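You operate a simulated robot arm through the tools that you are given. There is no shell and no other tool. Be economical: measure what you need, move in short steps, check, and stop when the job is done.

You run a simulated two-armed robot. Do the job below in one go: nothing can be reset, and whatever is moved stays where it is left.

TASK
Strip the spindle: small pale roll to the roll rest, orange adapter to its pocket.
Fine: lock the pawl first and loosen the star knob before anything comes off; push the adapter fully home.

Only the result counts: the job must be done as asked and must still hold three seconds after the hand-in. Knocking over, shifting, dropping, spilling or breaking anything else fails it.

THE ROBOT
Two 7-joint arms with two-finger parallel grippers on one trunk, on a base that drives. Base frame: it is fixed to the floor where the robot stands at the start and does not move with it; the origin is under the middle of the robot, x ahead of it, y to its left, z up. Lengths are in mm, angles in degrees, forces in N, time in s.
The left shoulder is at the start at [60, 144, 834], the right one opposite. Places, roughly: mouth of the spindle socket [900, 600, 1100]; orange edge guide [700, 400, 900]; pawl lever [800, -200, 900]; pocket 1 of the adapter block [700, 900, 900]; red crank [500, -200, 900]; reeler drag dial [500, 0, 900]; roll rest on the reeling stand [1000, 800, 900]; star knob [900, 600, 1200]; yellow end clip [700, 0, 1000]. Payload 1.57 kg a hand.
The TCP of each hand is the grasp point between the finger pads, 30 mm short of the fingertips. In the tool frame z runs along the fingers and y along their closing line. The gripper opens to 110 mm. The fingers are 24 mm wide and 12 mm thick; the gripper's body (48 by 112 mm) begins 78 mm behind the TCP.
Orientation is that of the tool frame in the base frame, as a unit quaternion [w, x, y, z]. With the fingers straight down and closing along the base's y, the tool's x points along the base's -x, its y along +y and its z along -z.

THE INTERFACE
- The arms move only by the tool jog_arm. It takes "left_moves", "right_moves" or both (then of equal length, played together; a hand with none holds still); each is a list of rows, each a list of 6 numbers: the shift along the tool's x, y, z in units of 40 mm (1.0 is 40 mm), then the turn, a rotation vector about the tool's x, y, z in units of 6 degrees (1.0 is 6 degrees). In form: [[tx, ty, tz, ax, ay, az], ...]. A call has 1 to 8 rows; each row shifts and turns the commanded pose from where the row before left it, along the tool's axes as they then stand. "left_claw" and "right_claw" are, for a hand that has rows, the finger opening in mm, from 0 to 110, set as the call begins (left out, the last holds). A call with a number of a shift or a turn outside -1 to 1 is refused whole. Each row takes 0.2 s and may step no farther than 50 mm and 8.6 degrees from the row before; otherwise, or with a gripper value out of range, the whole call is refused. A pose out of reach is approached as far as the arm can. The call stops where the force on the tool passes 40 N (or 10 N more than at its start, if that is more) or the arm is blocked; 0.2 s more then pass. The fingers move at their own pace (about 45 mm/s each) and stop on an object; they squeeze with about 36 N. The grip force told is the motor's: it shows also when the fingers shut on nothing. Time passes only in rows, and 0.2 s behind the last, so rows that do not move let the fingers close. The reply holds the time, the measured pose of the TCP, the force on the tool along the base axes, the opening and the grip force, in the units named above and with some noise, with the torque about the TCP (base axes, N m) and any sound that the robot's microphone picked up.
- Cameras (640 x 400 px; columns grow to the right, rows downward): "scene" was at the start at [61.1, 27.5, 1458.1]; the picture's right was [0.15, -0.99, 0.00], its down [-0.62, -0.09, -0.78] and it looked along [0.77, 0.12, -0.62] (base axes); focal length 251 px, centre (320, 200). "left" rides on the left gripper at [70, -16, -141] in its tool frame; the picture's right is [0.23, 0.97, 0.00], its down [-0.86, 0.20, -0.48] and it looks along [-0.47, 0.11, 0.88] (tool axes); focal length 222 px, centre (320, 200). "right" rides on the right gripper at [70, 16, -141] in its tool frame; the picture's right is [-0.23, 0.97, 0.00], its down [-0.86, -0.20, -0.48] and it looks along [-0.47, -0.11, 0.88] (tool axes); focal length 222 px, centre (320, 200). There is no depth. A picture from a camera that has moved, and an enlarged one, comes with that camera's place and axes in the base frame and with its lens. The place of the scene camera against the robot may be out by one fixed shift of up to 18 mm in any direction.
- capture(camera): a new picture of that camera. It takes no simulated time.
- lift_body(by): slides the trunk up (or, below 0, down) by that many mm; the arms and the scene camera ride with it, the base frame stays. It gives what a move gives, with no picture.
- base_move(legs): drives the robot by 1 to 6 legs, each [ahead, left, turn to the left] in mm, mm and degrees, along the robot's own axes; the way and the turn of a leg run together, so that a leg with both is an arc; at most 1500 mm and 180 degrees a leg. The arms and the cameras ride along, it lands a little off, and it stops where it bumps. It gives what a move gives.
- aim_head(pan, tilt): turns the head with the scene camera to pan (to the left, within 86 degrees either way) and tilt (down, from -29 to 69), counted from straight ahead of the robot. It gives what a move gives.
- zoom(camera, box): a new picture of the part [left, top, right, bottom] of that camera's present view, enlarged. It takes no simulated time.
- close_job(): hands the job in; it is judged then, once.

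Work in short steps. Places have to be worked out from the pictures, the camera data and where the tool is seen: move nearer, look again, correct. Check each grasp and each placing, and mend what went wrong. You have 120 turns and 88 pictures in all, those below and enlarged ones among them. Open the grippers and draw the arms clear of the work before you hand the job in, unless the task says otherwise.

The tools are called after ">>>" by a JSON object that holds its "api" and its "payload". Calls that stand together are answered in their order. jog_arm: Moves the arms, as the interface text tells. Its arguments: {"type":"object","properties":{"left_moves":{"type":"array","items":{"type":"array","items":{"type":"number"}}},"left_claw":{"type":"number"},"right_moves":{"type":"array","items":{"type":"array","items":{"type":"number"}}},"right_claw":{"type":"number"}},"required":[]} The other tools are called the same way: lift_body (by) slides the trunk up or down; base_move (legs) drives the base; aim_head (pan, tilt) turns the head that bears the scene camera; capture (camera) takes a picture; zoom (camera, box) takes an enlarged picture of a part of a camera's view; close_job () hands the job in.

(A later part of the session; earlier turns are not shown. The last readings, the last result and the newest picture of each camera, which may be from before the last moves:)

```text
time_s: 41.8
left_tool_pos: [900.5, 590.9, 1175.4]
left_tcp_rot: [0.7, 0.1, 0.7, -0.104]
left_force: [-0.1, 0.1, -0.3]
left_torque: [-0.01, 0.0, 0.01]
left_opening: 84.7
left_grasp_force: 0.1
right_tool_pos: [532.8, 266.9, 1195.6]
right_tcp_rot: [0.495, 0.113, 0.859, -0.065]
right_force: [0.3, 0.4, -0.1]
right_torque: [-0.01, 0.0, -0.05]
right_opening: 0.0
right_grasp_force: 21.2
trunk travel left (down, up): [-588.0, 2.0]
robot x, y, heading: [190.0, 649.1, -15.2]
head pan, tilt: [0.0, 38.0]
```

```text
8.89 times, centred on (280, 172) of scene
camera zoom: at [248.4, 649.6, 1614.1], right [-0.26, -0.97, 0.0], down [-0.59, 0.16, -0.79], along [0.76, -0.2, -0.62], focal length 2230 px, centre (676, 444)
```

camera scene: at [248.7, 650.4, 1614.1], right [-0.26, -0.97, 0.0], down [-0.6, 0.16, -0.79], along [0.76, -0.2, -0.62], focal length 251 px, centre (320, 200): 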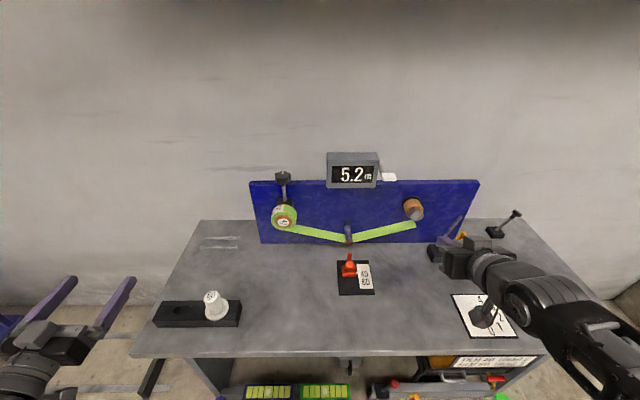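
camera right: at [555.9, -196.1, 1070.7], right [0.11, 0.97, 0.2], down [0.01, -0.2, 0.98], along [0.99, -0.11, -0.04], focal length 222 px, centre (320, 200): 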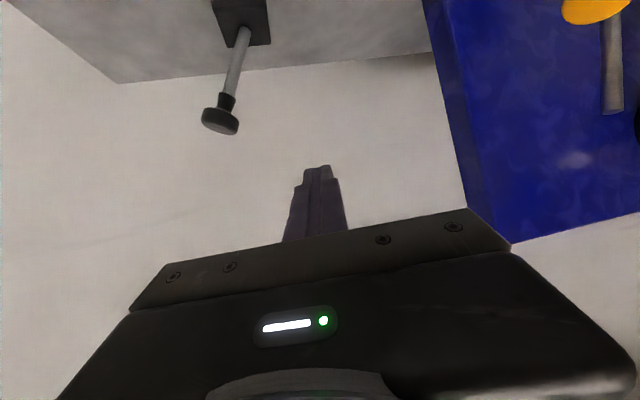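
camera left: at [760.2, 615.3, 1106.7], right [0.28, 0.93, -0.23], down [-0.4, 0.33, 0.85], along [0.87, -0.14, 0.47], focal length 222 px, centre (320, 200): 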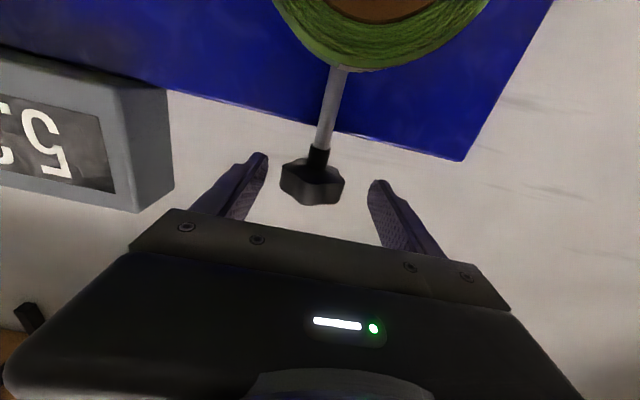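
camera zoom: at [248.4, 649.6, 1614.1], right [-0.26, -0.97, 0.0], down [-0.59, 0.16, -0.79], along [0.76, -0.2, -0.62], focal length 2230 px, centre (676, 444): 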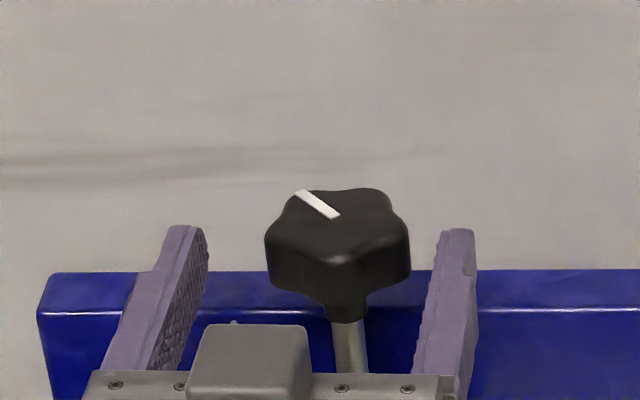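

The knob axis is really ~20 mm ahead of my TCP (≈(919,582)). I move in, re-centre, grip, and continue turning.

>>> {"api": "jog_arm", "payload": {"left_moves": [[0, -0.08, 0.5, 0, 0, 0], [0, 0, 0, 0, 0, 0]]}}

>>> {"api": "jog_arm", "payload": {"left_moves": [[0, 0, 0, 0, 0, 0], [0, 0, 0, 0, 0, 0], [0, 0, 0, 0, 0, 0], [0, 0, 0, 0, 0, 0]], "left_claw": 0}}

>>> {"api": "jog_arm", "payload": {"left_moves": [[0, 0, 0, -0.95, 0, 0], [0, 0, 0, -0.95, 0, 0], [0, 0, 0, -0.95, 0, 0], [0, 0, 0, -0.95, 0, 0], [0, 0, 0, -0.95, 0, 0], [0, 0, 0, -0.95, 0, 0], [0, 0, 0, -0.95, 0, 0]]}}

>>> {"api": "zoom", "payload": {"camera": "scene", "box": [240, 140, 320, 200]}}

```text
time_s: 42.4
left_tool_pos: [915.0, 594.2, 1171.3]
left_tcp_rot: [0.699, 0.102, 0.7, -0.105]
left_force: [-0.4, 0.3, -0.6]
left_torque: [-0.01, 0.0, 0.02]
left_opening: 84.7
left_grasp_force: 0.1
left hand out of reach, approached as far as the arm can: row 1
right_tool_pos: [533.1, 266.1, 1194.9]
right_tcp_rot: [0.494, 0.114, 0.859, -0.066]
right_force: [0.6, -0.2, -0.1]
right_torque: [0.03, 0.01, -0.03]
right_opening: 0.0
right_grasp_force: 21.1
trunk travel left (down, up): [-588.0, 2.0]
robot x, y, heading: [187.7, 649.6, -15.0]
head pan, tilt: [0.0, 38.0]
```

```text
time_s: 43.4
left_tool_pos: [910.5, 581.8, 1171.5]
left_tcp_rot: [0.699, 0.109, 0.699, -0.109]
left_force: [-7.7, -36.2, -5.5]
left_torque: [0.17, 0.15, -0.51]
left_opening: 49.6
left_grasp_force: 30.4
right_tool_pos: [531.9, 260.7, 1193.1]
right_tcp_rot: [0.495, 0.115, 0.859, -0.063]
right_force: [0.0, -0.2, -0.1]
right_torque: [0.01, -0.01, 0.0]
right_opening: 0.2
right_grasp_force: 21.0
trunk travel left (down, up): [-588.0, 2.0]
robot x, y, heading: [189.3, 649.3, -15.0]
head pan, tilt: [0.0, 38.0]
```

```text
time_s: 43.8
left_tool_pos: [909.3, 582.6, 1170.3]
left_tcp_rot: [0.7, 0.107, 0.698, -0.108]
left_force: [10.6, -18.7, 2.1]
left_torque: [1.11, -0.11, -0.29]
left_opening: 49.5
left_grasp_force: 45.3
left hand out of reach, approached as far as the arm can: row 1
right_tool_pos: [535.1, 263.6, 1195.2]
right_tcp_rot: [0.494, 0.114, 0.859, -0.066]
right_force: [0.6, -0.1, -0.4]
right_torque: [-0.01, 0.01, -0.07]
right_opening: 0.0
right_grasp_force: 21.3
trunk travel left (down, up): [-588.0, 2.0]
robot x, y, heading: [191.4, 652.1, -15.4]
head pan, tilt: [0.0, 38.0]
stopped in row 1 (left hand): the force on the tool passed its limit (the readings are from after the stop); the commanded pose is now the measured one
```

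```text
6.67 times, centred on (280, 170) of scene
camera zoom: at [252.4, 648.0, 1614.1], right [-0.26, -0.96, 0.0], down [-0.6, 0.16, -0.79], along [0.76, -0.21, -0.62], focal length 1672 px, centre (587, 400)
```

zoom: 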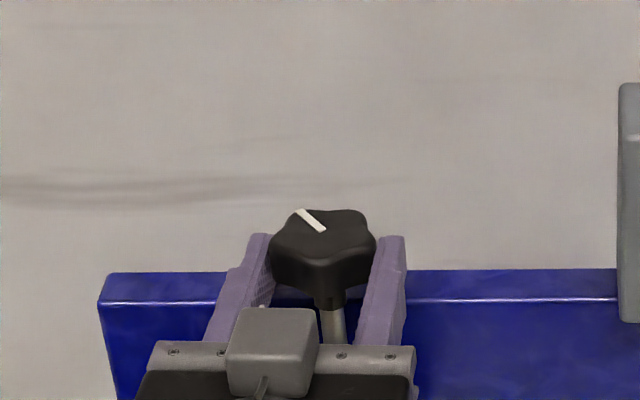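

The arm is at its reach limit here, hence the stop. I release, draw back 100 mm, and shift the base right and a bit ahead to get better reach.

>>> {"api": "jog_arm", "payload": {"left_moves": [[0, 0, 0, 0, 0, 0], [0, 0, 0, 0, 0, 0], [0, 0.05, -0.9, 0, 0, 0], [0, 0, -0.9, 0, 0, 0], [0, 0, -0.9, 0, 0, 0]], "left_claw": 90}}

>>> {"api": "base_move", "payload": {"legs": [[0, -110, 0]]}}

>>> {"api": "base_move", "payload": {"legs": [[50, 0, 0]]}}

```text
time_s: 45.0
left_tool_pos: [802.2, 623.2, 1171.2]
left_tcp_rot: [0.701, 0.101, 0.698, -0.105]
left_force: [-0.6, 0.6, -0.6]
left_torque: [0.0, 0.0, 0.03]
left_opening: 90.0
left_grasp_force: 0.1
right_tool_pos: [531.4, 263.8, 1196.0]
right_tcp_rot: [0.495, 0.114, 0.859, -0.066]
right_force: [0.1, -0.8, 0.3]
right_torque: [0.01, 0.01, 0.04]
right_opening: 0.0
right_grasp_force: 21.2
trunk travel left (down, up): [-588.0, 2.0]
robot x, y, heading: [184.7, 648.8, -15.2]
head pan, tilt: [0.0, 38.0]
```

```text
time_s: 46.1
left_tool_pos: [774.3, 515.5, 1171.1]
left_tcp_rot: [0.702, 0.101, 0.698, -0.104]
left_force: [0.5, -0.8, 0.2]
left_torque: [0.0, 0.03, 0.0]
left_opening: 89.8
left_grasp_force: 0.1
right_tool_pos: [503.2, 156.5, 1195.0]
right_tcp_rot: [0.496, 0.113, 0.859, -0.064]
right_force: [-0.3, -1.2, 0.7]
right_torque: [0.02, -0.01, 0.03]
right_opening: 0.0
right_grasp_force: 21.2
trunk travel left (down, up): [-588.0, 2.0]
robot x, y, heading: [162.7, 538.9, -14.8]
head pan, tilt: [0.0, 38.0]
```

```text
time_s: 47.1
left_tool_pos: [826.7, 503.6, 1169.4]
left_tcp_rot: [0.701, 0.1, 0.699, -0.103]
left_force: [-0.6, 0.1, 0.6]
left_torque: [-0.01, 0.0, 0.0]
left_opening: 90.0
left_grasp_force: 0.1
right_tool_pos: [555.5, 144.2, 1194.6]
right_tcp_rot: [0.494, 0.113, 0.86, -0.065]
right_force: [0.1, 0.0, 0.1]
right_torque: [0.02, 0.04, -0.02]
right_opening: 0.2
right_grasp_force: 21.2
trunk travel left (down, up): [-588.0, 2.0]
robot x, y, heading: [206.0, 526.6, -15.0]
head pan, tilt: [0.0, 38.0]
```

No bump. I rotate the tool to heading -40° and move to a stand-off before the knob.

>>> {"api": "jog_arm", "payload": {"left_moves": [[0, 0, -0.4, 1, 0, 0], [0, 0, -0.4, 1, 0, 0], [0, 0, -0.4, 1, 0, 0], [0, 0, -0.3, 1, 0, 0], [-0.05, 0.95, 0, 0, 0, 0], [-0.05, 0.95, 0, 0, 0, 0], [0, 1, 0, 0, 0, 0]]}}

>>> {"api": "capture", "payload": {"camera": "left"}}

>>> {"api": "capture", "payload": {"camera": "scene"}}

```text
time_s: 48.7
left_tool_pos: [844.5, 618.9, 1171.7]
left_tcp_rot: [0.665, 0.243, 0.662, -0.246]
left_force: [-0.1, -0.1, 0.9]
left_torque: [0.01, 0.02, -0.05]
left_opening: 90.1
left_grasp_force: 0.0
right_tool_pos: [554.6, 144.6, 1195.9]
right_tcp_rot: [0.494, 0.112, 0.86, -0.065]
right_force: [0.8, -0.1, 0.6]
right_torque: [0.02, 0.04, -0.01]
right_opening: 0.0
right_grasp_force: 21.4
trunk travel left (down, up): [-588.0, 2.0]
robot x, y, heading: [208.9, 524.8, -15.0]
head pan, tilt: [0.0, 38.0]
```

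```text
55 pictures are left
camera left: at [725.5, 697.8, 1101.5], right [0.63, 0.74, -0.23], down [-0.24, 0.47, 0.85], along [0.74, -0.48, 0.47], focal length 222 px, centre (320, 200)
```

left: 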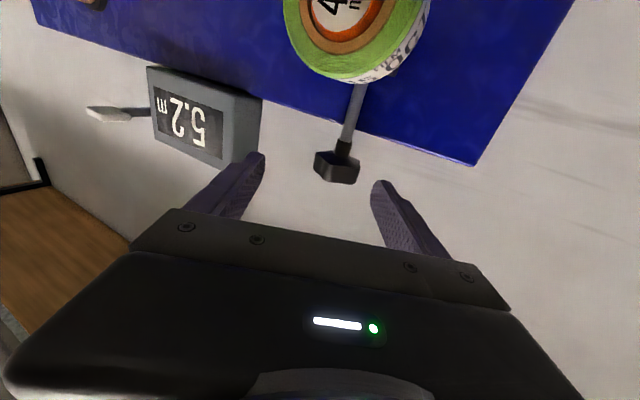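

```text
54 pictures are left
camera scene: at [269.4, 529.0, 1614.1], right [-0.26, -0.97, 0.0], down [-0.6, 0.16, -0.79], along [0.76, -0.2, -0.62], focal length 251 px, centre (320, 200)
```

scene: 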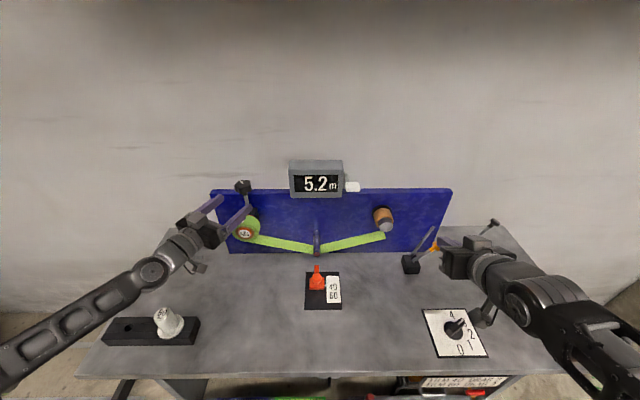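

Knob triangulates to (919,582,1178). I correct 20 mm laterally, advance 81 mm, then close.

>>> {"api": "jog_arm", "payload": {"left_moves": [[-0.1, 0.5, 0, 0, 0, 0], [0, 0, 0.7, 0, 0, 0], [0, 0, 0.7, 0, 0, 0], [0, 0, 0.62, 0, 0, 0], [0, 0, 0, 0, 0, 0]]}}

>>> {"api": "jog_arm", "payload": {"left_moves": [[0, 0, 0, 0, 0, 0], [0, 0, 0, 0, 0, 0], [0, 0, 0, 0, 0, 0], [0, 0, 0, 0, 0, 0]], "left_claw": 0}}

>>> {"api": "zoom", "payload": {"camera": "scene", "box": [200, 155, 280, 215]}}

```text
time_s: 49.9
left_tool_pos: [917.9, 578.7, 1178.8]
left_tcp_rot: [0.665, 0.244, 0.661, -0.246]
left_force: [-0.3, 0.1, -0.3]
left_torque: [0.01, 0.0, 0.01]
left_opening: 90.1
left_grasp_force: 0.1
right_tool_pos: [553.3, 145.2, 1195.9]
right_tcp_rot: [0.495, 0.112, 0.859, -0.065]
right_force: [-0.1, -0.9, 0.2]
right_torque: [-0.02, 0.01, 0.03]
right_opening: 0.0
right_grasp_force: 21.6
trunk travel left (down, up): [-588.0, 2.0]
robot x, y, heading: [204.8, 528.7, -14.6]
head pan, tilt: [0.0, 38.0]
```

```text
time_s: 50.9
left_tool_pos: [920.3, 581.6, 1179.4]
left_tcp_rot: [0.666, 0.242, 0.661, -0.246]
left_force: [10.1, 9.1, 3.7]
left_torque: [0.37, -0.13, 0.11]
left_opening: 49.4
left_grasp_force: 27.2
right_tool_pos: [554.9, 145.8, 1195.3]
right_tcp_rot: [0.495, 0.112, 0.86, -0.065]
right_force: [-0.6, 0.5, 0.6]
right_torque: [0.02, 0.03, -0.01]
right_opening: 0.0
right_grasp_force: 21.6
trunk travel left (down, up): [-588.0, 2.0]
robot x, y, heading: [210.1, 526.7, -14.9]
head pan, tilt: [0.0, 38.0]
```

```text
6.67 times, centred on (240, 185) of scene
camera zoom: at [270.3, 529.7, 1614.1], right [-0.26, -0.97, 0.0], down [-0.6, 0.16, -0.79], along [0.76, -0.2, -0.62], focal length 1672 px, centre (853, 300)
```

zoom: 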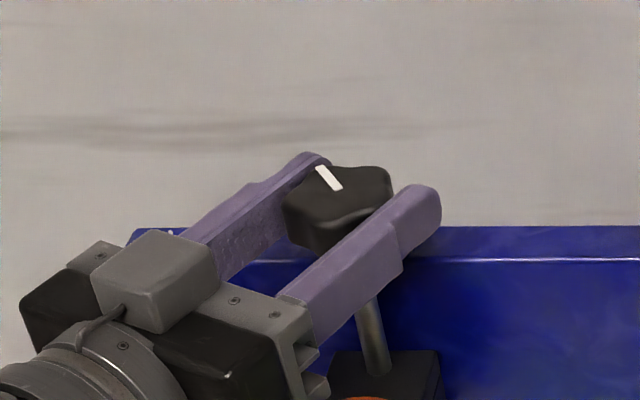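

Knob is well centred in the grip now. Turn counter-clockwise again.

>>> {"api": "jog_arm", "payload": {"left_moves": [[0, 0.06, 0, -0.95, 0, 0], [0, 0, 0, -0.95, 0, 0], [0, 0, 0, -0.95, 0, 0], [0, 0, 0, -0.95, 0, 0], [0, 0, 0, -0.95, 0, 0], [0, 0, 0, -0.95, 0, 0], [0, 0, 0, -0.95, 0, 0]]}}

>>> {"api": "zoom", "payload": {"camera": "scene", "box": [200, 155, 280, 215]}}

```text
time_s: 52.5
left_tool_pos: [918.0, 577.5, 1178.6]
left_tcp_rot: [0.708, 0.004, 0.707, -0.007]
left_force: [-16.6, -10.6, -9.3]
left_torque: [0.52, -0.87, -0.05]
left_opening: 49.4
left_grasp_force: 44.9
right_tool_pos: [550.8, 143.2, 1194.6]
right_tcp_rot: [0.495, 0.113, 0.859, -0.064]
right_force: [-0.2, 1.2, -0.5]
right_torque: [0.01, -0.01, -0.02]
right_opening: 0.0
right_grasp_force: 21.4
trunk travel left (down, up): [-588.0, 2.0]
robot x, y, heading: [207.9, 530.4, -15.0]
head pan, tilt: [0.0, 38.0]
```

```text
6.67 times, centred on (240, 185) of scene
camera zoom: at [266.7, 526.2, 1614.0], right [-0.26, -0.97, 0.0], down [-0.59, 0.16, -0.79], along [0.76, -0.2, -0.61], focal length 1672 px, centre (853, 300)
```

zoom: 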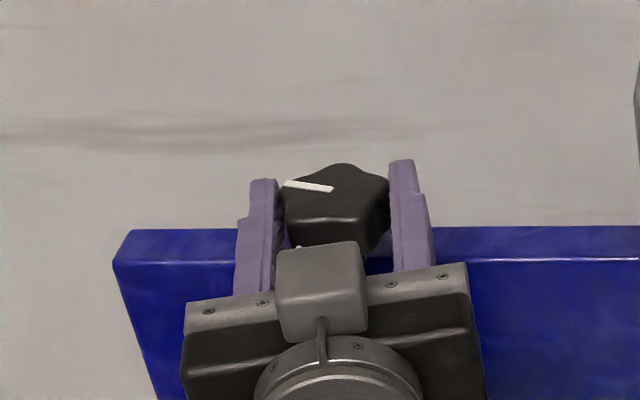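

Knob now ~85° turned. Continue while easing toward the push direction.

>>> {"api": "jog_arm", "payload": {"left_moves": [[0, -0.06, -0.08, -0.95, 0, 0], [0, 0, 0, -0.95, 0, 0], [0, 0, 0, -0.95, 0, 0], [0, 0, 0, -0.95, 0, 0], [0, 0, 0, -0.95, 0, 0], [0, 0, 0, -0.95, 0, 0]]}}

>>> {"api": "zoom", "payload": {"camera": "scene", "box": [200, 155, 280, 215]}}

```text
time_s: 53.0
left_tool_pos: [919.1, 577.5, 1178.6]
left_tcp_rot: [0.704, -0.028, 0.709, 0.025]
left_force: [-1.3, -7.6, -0.6]
left_torque: [1.19, 0.52, -0.04]
left_opening: 49.1
left_grasp_force: 44.7
left hand out of reach, approached as far as the arm can: row 2
right_tool_pos: [553.2, 144.7, 1196.8]
right_tcp_rot: [0.494, 0.113, 0.859, -0.065]
right_force: [-0.9, 0.7, 0.3]
right_torque: [-0.05, 0.0, -0.07]
right_opening: 0.2
right_grasp_force: 20.9
trunk travel left (down, up): [-588.0, 2.0]
robot x, y, heading: [210.7, 530.7, -15.1]
head pan, tilt: [0.0, 38.0]
stopped in row 2 (left hand): the force on the tool passed its limit (the readings are from after the stop); the commanded pose is now the measured one
```

```text
6.67 times, centred on (240, 185) of scene
camera zoom: at [269.6, 528.6, 1614.3], right [-0.26, -0.97, 0.0], down [-0.59, 0.16, -0.79], along [0.76, -0.2, -0.62], focal length 1672 px, centre (853, 300)
```

zoom: 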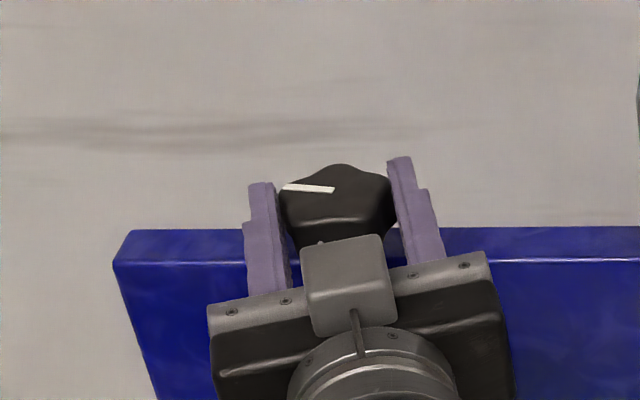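

The wrist limit stops it at heading +5. I open, swing back to -45° around the knob, regrip and turn once more to be sure it is loose.

>>> {"api": "jog_arm", "payload": {"left_moves": [[0, 0, 0, 0, 0, 0], [0, 0, 0, 0, 0, 0], [0, 0, 0, 1, 0, 0], [0, 0, 0, 1, 0, 0], [0, 0, 0, 1, 0, 0], [0, 0, 0, 1, 0, 0], [0, 0, 0, 1, 0, 0], [0, 0, 0, 1, 0, 0]], "left_claw": 100}}

>>> {"api": "jog_arm", "payload": {"left_moves": [[0, 0, 0, 1, 0, 0], [0, 0, 0, 1, 0, 0]]}}

>>> {"api": "jog_arm", "payload": {"left_moves": [[0, 0, 0, 0, 0, 0], [0, 0, 0, 0, 0, 0], [0, 0, 0, 0, 0, 0], [0, 0, 0, 0, 0, 0], [0, 0, 0, 0, 0, 0]], "left_claw": 0}}

>>> {"api": "jog_arm", "payload": {"left_moves": [[0, 0, 0, -0.95, 0, 0], [0, 0, 0, -0.95, 0, 0], [0, 0, 0, -0.95, 0, 0], [0, 0, 0, -0.95, 0, 0], [0, 0, 0, -0.95, 0, 0], [0, 0, 0, -0.95, 0, 0], [0, 0, 0, -0.95, 0, 0]]}}

>>> {"api": "zoom", "payload": {"camera": "scene", "box": [200, 155, 280, 215]}}

```text
time_s: 54.8
left_tool_pos: [918.8, 579.7, 1178.4]
left_tcp_rot: [0.679, 0.189, 0.682, -0.195]
left_force: [-0.2, -1.2, 0.0]
left_torque: [-0.03, 0.03, -0.01]
left_opening: 100.3
left_grasp_force: 0.0
right_tool_pos: [552.3, 144.1, 1195.3]
right_tcp_rot: [0.495, 0.112, 0.859, -0.064]
right_force: [-0.6, 0.4, 0.0]
right_torque: [0.0, 0.0, 0.01]
right_opening: 0.2
right_grasp_force: 21.7
trunk travel left (down, up): [-588.0, 2.0]
robot x, y, heading: [206.2, 528.2, -14.9]
head pan, tilt: [0.0, 38.0]
```

```text
time_s: 55.4
left_tool_pos: [918.8, 580.0, 1179.1]
left_tcp_rot: [0.655, 0.258, 0.659, -0.265]
left_force: [0.4, -0.2, -0.6]
left_torque: [-0.03, 0.0, -0.02]
left_opening: 100.1
left_grasp_force: 0.2
right_tool_pos: [553.5, 144.5, 1195.6]
right_tcp_rot: [0.494, 0.113, 0.86, -0.065]
right_force: [0.3, -0.6, -0.3]
right_torque: [-0.01, 0.02, -0.01]
right_opening: 0.1
right_grasp_force: 21.6
trunk travel left (down, up): [-588.0, 2.0]
robot x, y, heading: [213.6, 527.7, -15.1]
head pan, tilt: [0.0, 38.0]
```

```text
time_s: 56.6
left_tool_pos: [920.5, 581.1, 1179.5]
left_tcp_rot: [0.656, 0.257, 0.658, -0.265]
left_force: [7.7, 4.3, 3.5]
left_torque: [0.31, -0.28, 0.03]
left_opening: 49.9
left_grasp_force: 32.7
right_tool_pos: [552.6, 144.9, 1196.1]
right_tcp_rot: [0.495, 0.113, 0.859, -0.066]
right_force: [-0.6, -1.0, 0.7]
right_torque: [-0.02, 0.0, -0.01]
right_opening: 0.0
right_grasp_force: 21.1
trunk travel left (down, up): [-588.0, 2.0]
robot x, y, heading: [208.3, 529.3, -15.1]
head pan, tilt: [0.0, 38.0]
```

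```text
time_s: 58.2
left_tool_pos: [919.6, 578.6, 1178.5]
left_tcp_rot: [0.704, 0.019, 0.709, -0.025]
left_force: [8.3, -1.0, 6.0]
left_torque: [0.42, -0.77, 0.02]
left_opening: 49.6
left_grasp_force: 45.6
right_tool_pos: [554.2, 142.8, 1195.2]
right_tcp_rot: [0.494, 0.113, 0.86, -0.065]
right_force: [0.1, 1.0, 0.9]
right_torque: [0.0, 0.0, -0.01]
right_opening: 0.0
right_grasp_force: 21.2
trunk travel left (down, up): [-588.0, 2.0]
robot x, y, heading: [206.7, 527.4, -15.0]
head pan, tilt: [0.0, 38.0]
```

```text
6.67 times, centred on (240, 185) of scene
camera zoom: at [269.6, 527.6, 1614.1], right [-0.26, -0.97, 0.0], down [-0.6, 0.16, -0.79], along [0.76, -0.2, -0.62], focal length 1672 px, centre (853, 300)
```

zoom: 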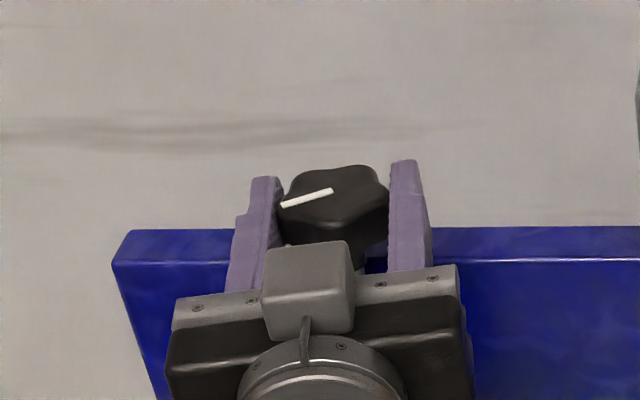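

About 115–120° turned. One more regrip cycle to see whether it turns further or is at a stop.

>>> {"api": "jog_arm", "payload": {"left_moves": [[0, 0, 0, 0, 0, 0], [0, 0, 0, 0, 0, 0], [0, 0, 0, 1, 0, 0], [0, 0, 0, 1, 0, 0], [0, 0, 0, 1, 0, 0], [0, 0, 0, 1, 0, 0], [0, 0, 0, 1, 0, 0], [0, 0, 0, 1, 0, 0]], "left_claw": 100}}

>>> {"api": "jog_arm", "payload": {"left_moves": [[0, 0, 0, 0, 0, 0], [0, 0, 0, 0, 0, 0], [0, 0, 0, 0, 0, 0], [0, 0, 0, 0, 0, 0], [0, 0, 0, 0, 0, 0]], "left_claw": 0}}

>>> {"api": "jog_arm", "payload": {"left_moves": [[0, 0, 0, -0.95, 0, 0], [0, 0, 0, -0.95, 0, 0], [0, 0, 0, -0.95, 0, 0], [0, 0, 0, -0.95, 0, 0], [0, 0, 0, -0.95, 0, 0], [0, 0, 0, -0.95, 0, 0]]}}

>>> {"api": "zoom", "payload": {"camera": "scene", "box": [200, 155, 280, 215]}}

```text
time_s: 60.0
left_tool_pos: [919.6, 580.0, 1177.9]
left_tcp_rot: [0.664, 0.236, 0.667, -0.242]
left_force: [0.6, 0.1, -0.2]
left_torque: [-0.01, 0.0, 0.01]
left_opening: 100.2
left_grasp_force: 0.1
right_tool_pos: [553.7, 143.9, 1195.7]
right_tcp_rot: [0.495, 0.112, 0.859, -0.065]
right_force: [0.3, 0.3, 0.8]
right_torque: [0.01, -0.02, 0.01]
right_opening: 0.0
right_grasp_force: 21.1
trunk travel left (down, up): [-588.0, 2.0]
robot x, y, heading: [209.4, 528.1, -15.1]
head pan, tilt: [0.0, 38.0]
```

```text
time_s: 61.2
left_tool_pos: [919.2, 580.2, 1179.6]
left_tcp_rot: [0.664, 0.234, 0.667, -0.243]
left_force: [5.5, 4.0, 3.0]
left_torque: [0.32, -0.23, 0.06]
left_opening: 50.0
left_grasp_force: 32.6
right_tool_pos: [553.8, 144.6, 1195.5]
right_tcp_rot: [0.495, 0.113, 0.859, -0.066]
right_force: [0.5, 0.7, 0.5]
right_torque: [0.0, 0.02, -0.03]
right_opening: 0.0
right_grasp_force: 20.9
trunk travel left (down, up): [-588.0, 2.0]
robot x, y, heading: [208.8, 530.5, -15.1]
head pan, tilt: [0.0, 38.0]
```

```text
time_s: 62.6
left_tool_pos: [919.2, 577.4, 1179.2]
left_tcp_rot: [0.704, 0.029, 0.709, -0.036]
left_force: [1.3, -0.3, 2.9]
left_torque: [0.42, -1.15, 0.0]
left_opening: 49.5
left_grasp_force: 44.2
right_tool_pos: [553.6, 144.0, 1195.2]
right_tcp_rot: [0.495, 0.112, 0.859, -0.064]
right_force: [-0.3, -0.3, 0.0]
right_torque: [0.03, 0.01, 0.0]
right_opening: 0.1
right_grasp_force: 21.5
trunk travel left (down, up): [-588.0, 2.0]
robot x, y, heading: [209.0, 526.6, -14.7]
head pan, tilt: [0.0, 38.0]
```

```text
6.67 times, centred on (240, 185) of scene
camera zoom: at [268.2, 527.7, 1614.1], right [-0.26, -0.97, 0.0], down [-0.59, 0.16, -0.79], along [0.76, -0.2, -0.62], focal length 1672 px, centre (853, 300)
```

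zoom: 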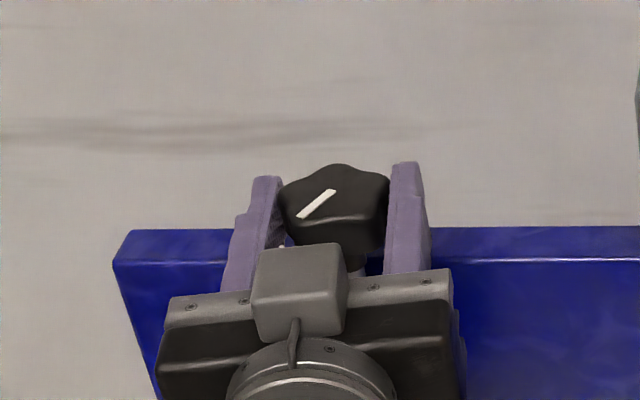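

About 140° loosened and still free. One more cycle for margin.

>>> {"api": "jog_arm", "payload": {"left_moves": [[0, 0, 0, 0, 0, 0], [0, 0, 0, 0, 0, 0], [0, 0, 0, 1, 0, 0], [0, 0, 0, 1, 0, 0], [0, 0, 0, 1, 0, 0], [0, 0, 0, 1, 0, 0], [0, 0, 0, 1, 0, 0], [0, 0, 0, 1, 0, 0]], "left_claw": 100}}

>>> {"api": "jog_arm", "payload": {"left_moves": [[0, 0, 0, 1, 0, 0], [0, 0, 0, 0, 0, 0], [0, 0, 0, 0, 0, 0], [0, 0, 0, 0, 0, 0], [0, 0, 0, 0, 0, 0], [0, 0, 0, 0, 0, 0]], "left_claw": 0}}

>>> {"api": "jog_arm", "payload": {"left_moves": [[0, 0, 0, -0.95, 0, 0], [0, 0, 0, -0.95, 0, 0], [0, 0, 0, -0.95, 0, 0], [0, 0, 0, -0.95, 0, 0], [0, 0, 0, -0.95, 0, 0], [0, 0, 0, -0.95, 0, 0], [0, 0, 0, -0.95, 0, 0]]}}

>>> {"api": "jog_arm", "payload": {"left_moves": [[0, 0, 0, 0, 0, 0], [0, 0, 0, 0, 0, 0], [0, 0, -0.9, 0, 0, 0], [0, 0, -0.9, 0, 0, 0], [0, 0, -0.9, 0, 0, 0]], "left_claw": 110}}

>>> {"api": "zoom", "payload": {"camera": "scene", "box": [180, 160, 300, 260]}}

```text
time_s: 64.4
left_tool_pos: [920.5, 580.9, 1178.5]
left_tcp_rot: [0.66, 0.245, 0.664, -0.252]
left_force: [-0.6, 0.4, 0.3]
left_torque: [-0.02, 0.03, -0.03]
left_opening: 99.9
left_grasp_force: 0.1
right_tool_pos: [554.1, 144.2, 1197.1]
right_tcp_rot: [0.494, 0.113, 0.86, -0.065]
right_force: [-0.2, 1.1, 0.3]
right_torque: [0.02, 0.01, -0.02]
right_opening: 0.1
right_grasp_force: 21.6
trunk travel left (down, up): [-588.0, 2.0]
robot x, y, heading: [208.7, 523.9, -14.9]
head pan, tilt: [0.0, 38.0]
```

```text
time_s: 65.8
left_tool_pos: [921.1, 581.5, 1179.3]
left_tcp_rot: [0.648, 0.278, 0.649, -0.286]
left_force: [10.0, 4.2, 7.7]
left_torque: [0.53, -0.36, 0.06]
left_opening: 49.5
left_grasp_force: 42.2
right_tool_pos: [553.6, 145.1, 1195.0]
right_tcp_rot: [0.495, 0.113, 0.859, -0.066]
right_force: [-0.1, -0.3, 0.6]
right_torque: [0.0, 0.0, -0.01]
right_opening: 0.0
right_grasp_force: 21.4
trunk travel left (down, up): [-588.0, 2.0]
robot x, y, heading: [206.7, 528.6, -14.7]
head pan, tilt: [0.0, 38.0]
```

```text
time_s: 67.4
left_tool_pos: [919.1, 578.7, 1177.7]
left_tcp_rot: [0.703, 0.043, 0.709, -0.049]
left_force: [1.5, -1.3, 1.9]
left_torque: [0.64, -0.66, -0.63]
left_opening: 49.3
left_grasp_force: 44.8
right_tool_pos: [553.4, 143.6, 1195.7]
right_tcp_rot: [0.495, 0.113, 0.859, -0.065]
right_force: [0.5, -0.5, -0.3]
right_torque: [0.0, -0.03, -0.01]
right_opening: 0.0
right_grasp_force: 21.0
trunk travel left (down, up): [-588.0, 2.0]
robot x, y, heading: [206.0, 529.7, -14.9]
head pan, tilt: [0.0, 38.0]
```

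```text
time_s: 68.6
left_tool_pos: [811.7, 592.7, 1179.5]
left_tcp_rot: [0.704, 0.043, 0.707, -0.049]
left_force: [0.0, -0.3, 0.5]
left_torque: [-0.02, 0.01, 0.01]
left_opening: 110.1
left_grasp_force: 0.1
right_tool_pos: [552.9, 143.5, 1195.1]
right_tcp_rot: [0.496, 0.113, 0.859, -0.064]
right_force: [0.7, -0.4, -0.6]
right_torque: [-0.02, 0.0, 0.0]
right_opening: 0.2
right_grasp_force: 21.5
trunk travel left (down, up): [-588.0, 2.0]
robot x, y, heading: [207.4, 530.3, -15.0]
head pan, tilt: [0.0, 38.0]
```

```text
4.00 times, centred on (240, 210) of scene
camera zoom: at [267.4, 527.7, 1614.1], right [-0.26, -0.97, 0.0], down [-0.59, 0.16, -0.79], along [0.76, -0.2, -0.61], focal length 1004 px, centre (640, 160)
```

zoom: 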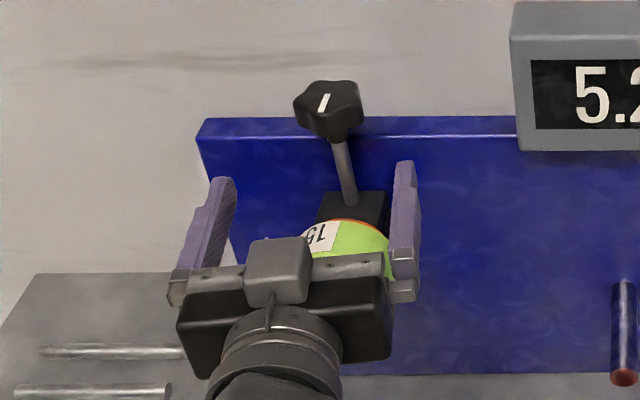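

Knob is ~165° loosened; done. Now I align the left hand with the spindle axis (heading -15°), back off and lower in front of the roll.

>>> {"api": "jog_arm", "payload": {"left_moves": [[0, 0.2, -0.8, 0.65, 0, 0], [0, 0.25, -0.6, 0.6, 0, 0], [0.8, 0, 0, 0, 0, 0], [0.8, 0, 0, 0, 0, 0], [0.75, 0, 0, 0, 0, 0], [0.5, 0, 0, 0, 0, 0]]}}

>>> {"api": "capture", "payload": {"camera": "left"}}

>>> {"api": "zoom", "payload": {"camera": "scene", "box": [180, 160, 300, 260]}}

```text
time_s: 70.0
left_tool_pos: [804.8, 609.4, 1072.1]
left_tcp_rot: [0.699, 0.09, 0.703, -0.096]
left_force: [0.5, 1.1, -0.4]
left_torque: [-0.01, 0.0, -0.02]
left_opening: 110.0
left_grasp_force: 0.1
left hand out of reach, approached as far as the arm can: row 1, 2, 3
right_tool_pos: [553.2, 144.4, 1195.1]
right_tcp_rot: [0.495, 0.112, 0.859, -0.065]
right_force: [0.0, 0.9, -0.5]
right_torque: [-0.03, -0.04, 0.02]
right_opening: 0.0
right_grasp_force: 21.1
trunk travel left (down, up): [-588.0, 2.0]
robot x, y, heading: [208.5, 529.5, -15.0]
head pan, tilt: [0.0, 38.0]
```

```text
47 pictures are left
camera left: at [662.6, 631.0, 1003.9], right [0.25, 0.94, -0.24], down [-0.41, 0.32, 0.86], along [0.88, -0.12, 0.46], focal length 222 px, centre (320, 200)
```

left: 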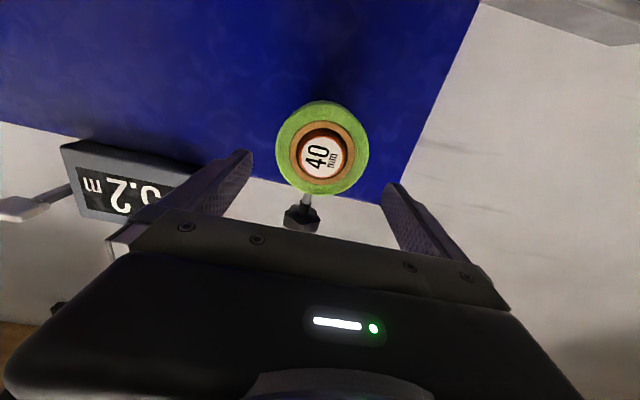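

```text
4.00 times, centred on (240, 210) of scene
camera zoom: at [268.9, 528.3, 1614.1], right [-0.26, -0.97, 0.0], down [-0.59, 0.16, -0.79], along [0.76, -0.2, -0.62], focal length 1004 px, centre (640, 160)
```

zoom: 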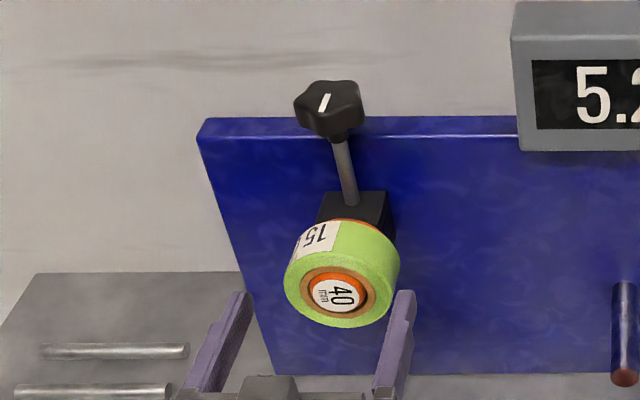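

The film web has gone by itself; roll face centre ≈(845,598,1058), in line laterally, 14 mm lower than the tool. I lower, advance 63 mm and close on the roll.

>>> {"api": "jog_arm", "payload": {"left_moves": [[0.35, -0.04, 0, 0, 0, 0], [0, 0, 0.5, 0, 0, 0], [0, 0, 0.5, 0, 0, 0], [0, 0, 0.5, 0, 0, 0]]}}

>>> {"api": "capture", "payload": {"camera": "left"}}

>>> {"api": "zoom", "payload": {"camera": "scene", "box": [200, 180, 280, 240]}}

```text
time_s: 71.0
left_tool_pos: [862.8, 593.2, 1058.5]
left_tcp_rot: [0.699, 0.089, 0.704, -0.095]
left_force: [-0.1, -0.1, -0.2]
left_torque: [0.01, -0.01, -0.05]
left_opening: 109.9
left_grasp_force: 0.0
right_tool_pos: [553.8, 144.2, 1195.9]
right_tcp_rot: [0.494, 0.112, 0.859, -0.065]
right_force: [0.2, 0.4, 0.3]
right_torque: [-0.01, -0.03, 0.03]
right_opening: 0.1
right_grasp_force: 21.8
trunk travel left (down, up): [-588.0, 2.0]
robot x, y, heading: [207.5, 529.1, -14.7]
head pan, tilt: [0.0, 38.0]
```

```text
45 pictures are left
camera left: at [719.9, 613.3, 990.7], right [0.25, 0.94, -0.24], down [-0.4, 0.32, 0.86], along [0.88, -0.12, 0.46], focal length 222 px, centre (320, 200)
```

left: 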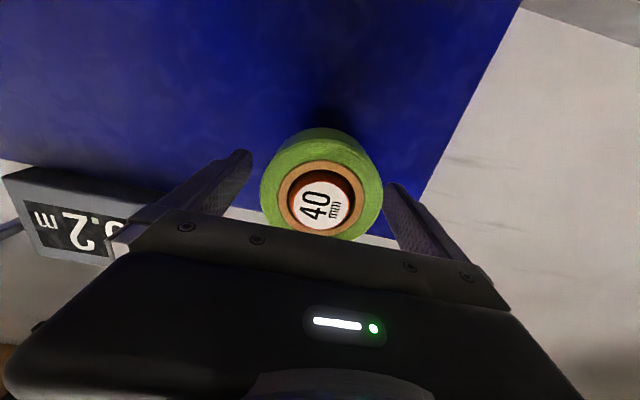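

```text
6.67 times, centred on (240, 210) of scene
camera zoom: at [269.3, 527.7, 1614.1], right [-0.26, -0.97, 0.0], down [-0.59, 0.16, -0.79], along [0.76, -0.2, -0.62], focal length 1672 px, centre (853, 133)
```

zoom: 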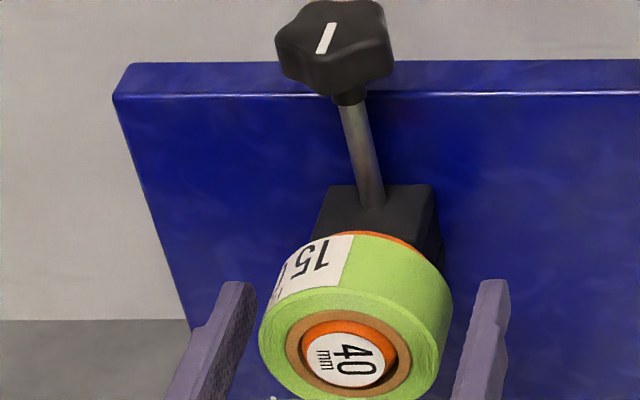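

TCP is ~28 mm inside the roll's front face and centred within 3 mm. Close on the roll.

>>> {"api": "jog_arm", "payload": {"left_moves": [[0.05, 0, 0, 0, 0, 0], [0, 0, 0, 0, 0, 0], [0, 0, 0, 0, 0, 0], [0, 0, 0, 0, 0, 0]], "left_claw": 0}}

```text
time_s: 72.0
left_tool_pos: [863.0, 592.6, 1059.1]
left_tcp_rot: [0.699, 0.089, 0.703, -0.094]
left_force: [-1.1, 0.2, -1.7]
left_torque: [0.01, 0.0, 0.01]
left_opening: 81.2
left_grasp_force: 33.9
right_tool_pos: [553.1, 143.7, 1195.3]
right_tcp_rot: [0.495, 0.112, 0.859, -0.064]
right_force: [-0.2, 0.7, -0.1]
right_torque: [0.03, -0.03, -0.01]
right_opening: 0.0
right_grasp_force: 22.0
trunk travel left (down, up): [-588.0, 2.0]
robot x, y, heading: [207.1, 529.8, -15.0]
head pan, tilt: [0.0, 38.0]
```

Roll gripped (81 mm, almost no side load). Pull out along the axis in small steps.

>>> {"api": "jog_arm", "payload": {"left_moves": [[0, 0, -0.4, 0, 0, 0], [0, 0, -0.4, 0, 0, 0], [0, 0, -0.4, 0, 0, 0], [0, 0, -0.4, 0, 0, 0]]}}

>>> {"api": "capture", "payload": {"camera": "left"}}

>>> {"api": "zoom", "payload": {"camera": "scene", "box": [200, 180, 280, 240]}}

```text
time_s: 73.0
left_tool_pos: [800.1, 611.0, 1058.2]
left_tcp_rot: [0.699, 0.088, 0.703, -0.095]
left_force: [0.6, 0.5, 0.5]
left_torque: [-0.02, 0.04, -0.02]
left_opening: 81.3
left_grasp_force: 36.1
right_tool_pos: [553.7, 144.9, 1195.9]
right_tcp_rot: [0.495, 0.112, 0.859, -0.065]
right_force: [-0.5, -0.3, 0.1]
right_torque: [0.01, 0.03, 0.02]
right_opening: 0.0
right_grasp_force: 21.2
trunk travel left (down, up): [-588.0, 2.0]
robot x, y, heading: [207.2, 531.9, -14.9]
head pan, tilt: [0.0, 38.0]
```

```text
43 pictures are left
camera left: at [658.2, 630.4, 989.8], right [0.25, 0.94, -0.24], down [-0.41, 0.32, 0.86], along [0.88, -0.12, 0.46], focal length 222 px, centre (320, 200)
```

left: 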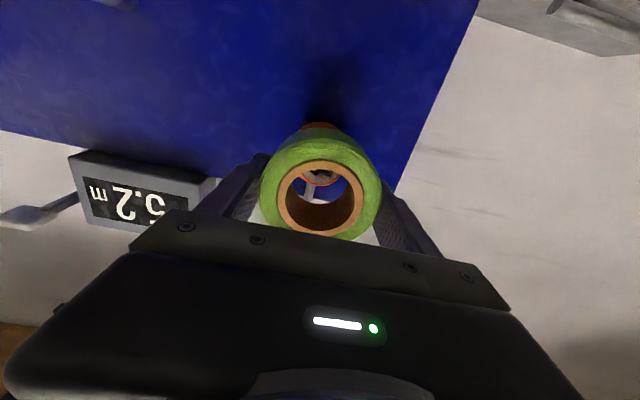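

```text
6.67 times, centred on (240, 210) of scene
camera zoom: at [268.5, 528.1, 1614.1], right [-0.26, -0.97, 0.0], down [-0.59, 0.16, -0.79], along [0.76, -0.2, -0.62], focal length 1672 px, centre (853, 133)
```

zoom: 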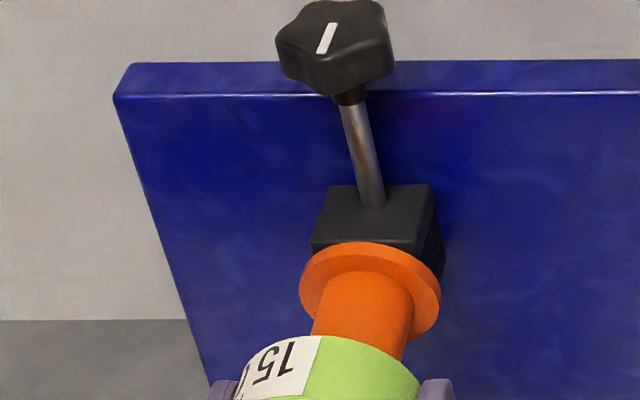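

The roll slides off freely and the adapter stays. For the later placing on the rods I want the tool pitched nose-down relative to the roll axis, so I push the roll back 45 mm, let go, and look left to survey the floor at the table's left end.

>>> {"api": "jog_arm", "payload": {"left_moves": [[0, 0, 0.4, 0, 0, 0], [0, 0, 0.4, 0, 0, 0], [0, 0, 0.35, 0, 0, 0], [0, 0, 0, 0, 0, 0]]}}

>>> {"api": "aim_head", "payload": {"pan": 50, "tilt": 38}}

>>> {"api": "capture", "payload": {"camera": "scene"}}

```text
time_s: 74.0
left_tool_pos: [845.3, 598.7, 1057.6]
left_tcp_rot: [0.699, 0.089, 0.703, -0.095]
left_force: [-1.1, 0.0, -0.8]
left_torque: [0.01, 0.04, -0.03]
left_opening: 81.5
left_grasp_force: 36.2
right_tool_pos: [553.4, 143.5, 1195.6]
right_tcp_rot: [0.494, 0.112, 0.86, -0.064]
right_force: [0.2, -0.1, 0.3]
right_torque: [0.0, -0.02, -0.01]
right_opening: 0.0
right_grasp_force: 21.1
trunk travel left (down, up): [-588.0, 2.0]
robot x, y, heading: [209.0, 528.3, -15.0]
head pan, tilt: [0.0, 38.0]
```

```text
time_s: 75.2
left_tool_pos: [844.4, 598.1, 1057.6]
left_tcp_rot: [0.699, 0.088, 0.704, -0.095]
left_force: [-0.3, -0.8, -1.7]
left_torque: [0.0, -0.01, 0.03]
left_opening: 81.4
left_grasp_force: 35.9
right_tool_pos: [552.8, 144.6, 1195.7]
right_tcp_rot: [0.494, 0.113, 0.859, -0.065]
right_force: [0.2, 0.6, -0.2]
right_torque: [0.02, 0.0, 0.01]
right_opening: 0.2
right_grasp_force: 21.5
trunk travel left (down, up): [-588.0, 2.0]
robot x, y, heading: [210.6, 525.8, -14.6]
head pan, tilt: [50.0, 38.0]
```

```text
41 pictures are left
camera scene: at [256.3, 599.8, 1614.1], right [0.57, -0.82, 0.0], down [-0.5, -0.35, -0.79], along [0.65, 0.45, -0.62], focal length 251 px, centre (320, 200)
```

scene: 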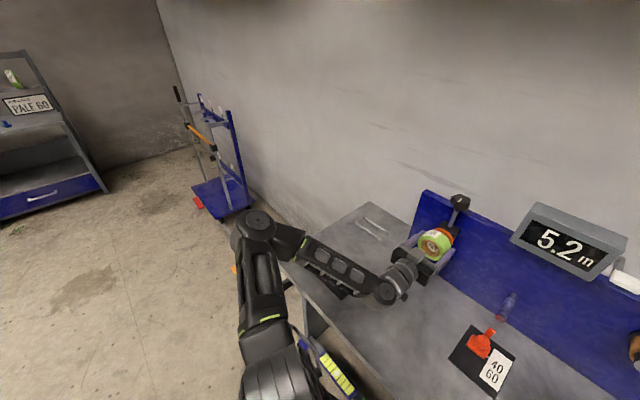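

The left end is partly blocked by a low floor frame, so I'll place from the front-left corner. Now I open, pitch the hand 30° nose-down about the roll, and regrip.

>>> {"api": "jog_arm", "payload": {"left_moves": [[0, 0, 0, 0, 0, 0], [0, 0, 0, 0, 0, 0], [0, 0, 0, 0, 1, 0], [0, 0, 0, 0, 1, 0], [0, 0, 0, 0, 1, 0], [0, 0, 0, 0, 1, 0], [0, 0, 0, 0, 1, 0]], "left_claw": 110}}

>>> {"api": "capture", "payload": {"camera": "left"}}

```text
time_s: 76.8
left_tool_pos: [843.5, 598.6, 1057.0]
left_tcp_rot: [0.493, 0.111, 0.86, -0.07]
left_force: [0.1, -0.8, 0.7]
left_torque: [0.0, 0.02, 0.0]
left_opening: 110.2
left_grasp_force: 0.2
right_tool_pos: [553.1, 143.3, 1195.5]
right_tcp_rot: [0.495, 0.112, 0.859, -0.064]
right_force: [0.1, 0.0, 0.9]
right_torque: [0.01, -0.01, 0.0]
right_opening: 0.1
right_grasp_force: 21.5
trunk travel left (down, up): [-588.0, 2.0]
robot x, y, heading: [211.7, 528.8, -15.1]
head pan, tilt: [50.0, 38.0]
```

```text
40 pictures are left
camera left: at [687.4, 623.5, 1069.4], right [0.14, 0.97, -0.21], down [0.07, 0.2, 0.98], along [0.99, -0.15, -0.04], focal length 222 px, centre (320, 200)
```

left: 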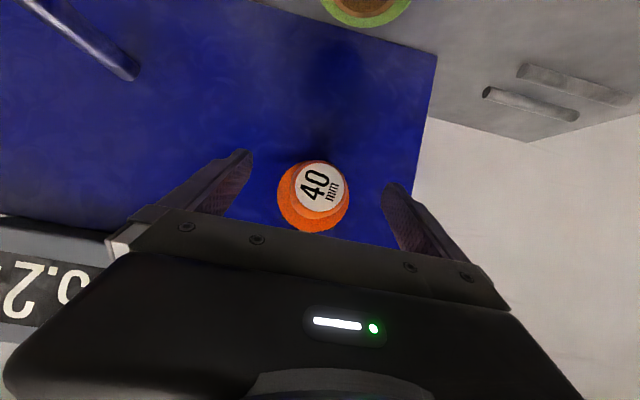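

The roll has dropped off — it is lying on the table below. I look for it.

>>> {"api": "aim_head", "payload": {"pan": 10, "tilt": 42}}

>>> {"api": "capture", "payload": {"camera": "scene"}}

```text
time_s: 77.8
left_tool_pos: [845.0, 598.2, 1056.0]
left_tcp_rot: [0.494, 0.11, 0.86, -0.069]
left_force: [-0.4, -0.6, -0.4]
left_torque: [0.01, 0.02, -0.01]
left_opening: 110.1
left_grasp_force: 0.1
right_tool_pos: [553.2, 143.6, 1194.3]
right_tcp_rot: [0.494, 0.112, 0.86, -0.064]
right_force: [-0.5, 0.1, 0.1]
right_torque: [0.01, 0.0, 0.01]
right_opening: 0.0
right_grasp_force: 21.5
trunk travel left (down, up): [-588.0, 2.0]
robot x, y, heading: [206.6, 529.9, -15.1]
head pan, tilt: [10.0, 42.0]
```

```text
39 pictures are left
camera scene: at [268.7, 543.1, 1608.2], right [-0.09, -1.0, 0.0], down [-0.67, 0.06, -0.74], along [0.74, -0.06, -0.67], focal length 251 px, centre (320, 200)
```

scene: 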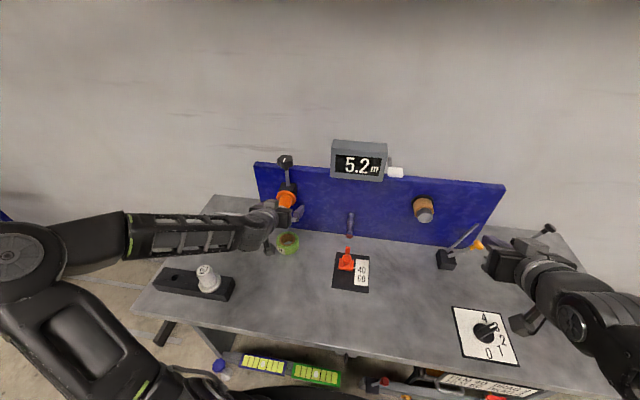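

The roll lies flat on the table under the spindle at about (880,600). I back the hand off the adapter, then lower it and pitch to 45° to look at the roll.

>>> {"api": "jog_arm", "payload": {"left_moves": [[0.46, 0, -0.79, 0, 0, 0], [0.46, 0, -0.79, 0, 0, 0], [0.46, 0, -0.79, 0, 0, 0], [0.77, 0, 0.44, 0, 0.83, 0], [0.77, 0, 0.44, 0, 0.83, 0], [0.77, 0, 0.44, 0, 0.84, 0]]}}

>>> {"api": "capture", "payload": {"camera": "left"}}

>>> {"api": "zoom", "payload": {"camera": "scene", "box": [230, 140, 350, 280]}}

```text
time_s: 79.2
left_tool_pos: [757.9, 621.1, 954.4]
left_tcp_rot: [0.376, 0.117, 0.918, -0.053]
left_force: [-0.3, 0.1, 1.0]
left_torque: [0.01, 0.02, -0.01]
left_opening: 109.8
left_grasp_force: 0.0
left hand out of reach, approached as far as the arm can: row 3
right_tool_pos: [554.1, 143.4, 1194.2]
right_tcp_rot: [0.494, 0.112, 0.86, -0.064]
right_force: [0.2, 0.3, 0.1]
right_torque: [0.0, 0.0, 0.04]
right_opening: 0.2
right_grasp_force: 21.7
trunk travel left (down, up): [-588.0, 2.0]
robot x, y, heading: [208.4, 528.7, -15.0]
head pan, tilt: [10.0, 42.0]
```

```text
38 pictures are left
camera left: at [609.5, 644.6, 1006.3], right [0.09, 0.98, -0.17], down [0.32, 0.13, 0.94], along [0.94, -0.14, -0.3], focal length 222 px, centre (320, 200)
```

left: 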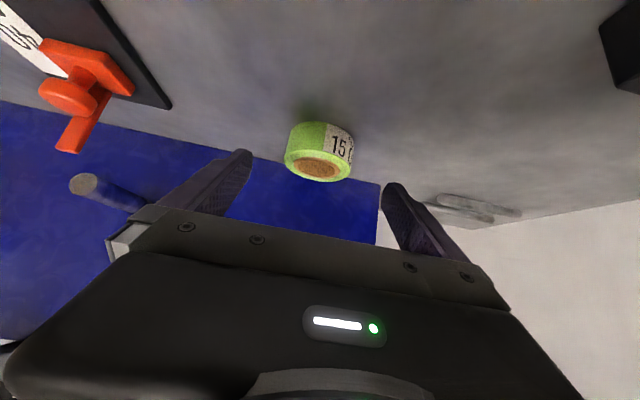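

```text
2.86 times, centred on (290, 210) of scene
camera zoom: at [269.4, 543.1, 1608.2], right [-0.09, -1.0, 0.0], down [-0.67, 0.06, -0.74], along [0.74, -0.06, -0.67], focal length 717 px, centre (406, 171)
```

zoom: 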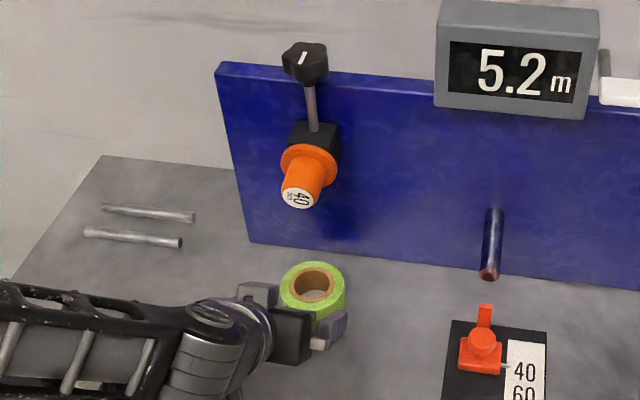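

I estimate the roll centre near (855,598), height ~42 mm. I close in a little and take a second view for triangulation.

>>> {"api": "jog_arm", "payload": {"left_moves": [[0.14, 0, 0.72, 0, 0, 0], [0.14, 0, 0.72, 0, 0, 0], [0, 0, 0, 0, 0, 0]]}}

>>> {"api": "capture", "payload": {"camera": "left"}}

```text
time_s: 80.0
left_tool_pos: [788.4, 615.0, 905.1]
left_tcp_rot: [0.377, 0.118, 0.917, -0.053]
left_force: [0.1, -0.1, -0.4]
left_torque: [0.01, 0.01, 0.01]
left_opening: 109.9
left_grasp_force: 0.0
right_tool_pos: [553.3, 144.0, 1195.2]
right_tcp_rot: [0.495, 0.113, 0.859, -0.065]
right_force: [-0.4, 0.0, -0.3]
right_torque: [0.01, -0.01, 0.0]
right_opening: 0.0
right_grasp_force: 21.2
trunk travel left (down, up): [-588.0, 2.0]
robot x, y, heading: [208.6, 532.0, -14.9]
head pan, tilt: [10.0, 42.0]
```

```text
36 pictures are left
camera left: at [640.1, 638.2, 956.9], right [0.09, 0.98, -0.17], down [0.32, 0.13, 0.94], along [0.94, -0.14, -0.3], focal length 222 px, centre (320, 200)
```

left: 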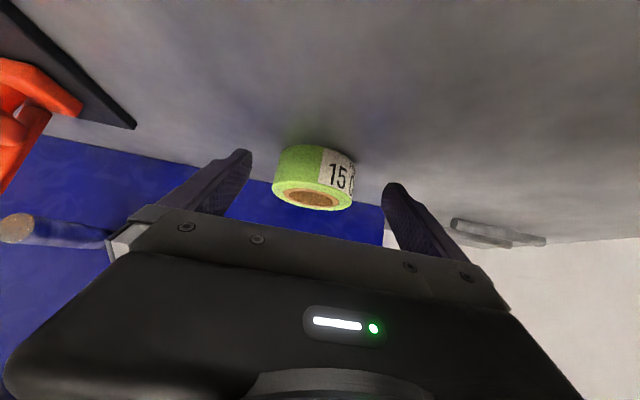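

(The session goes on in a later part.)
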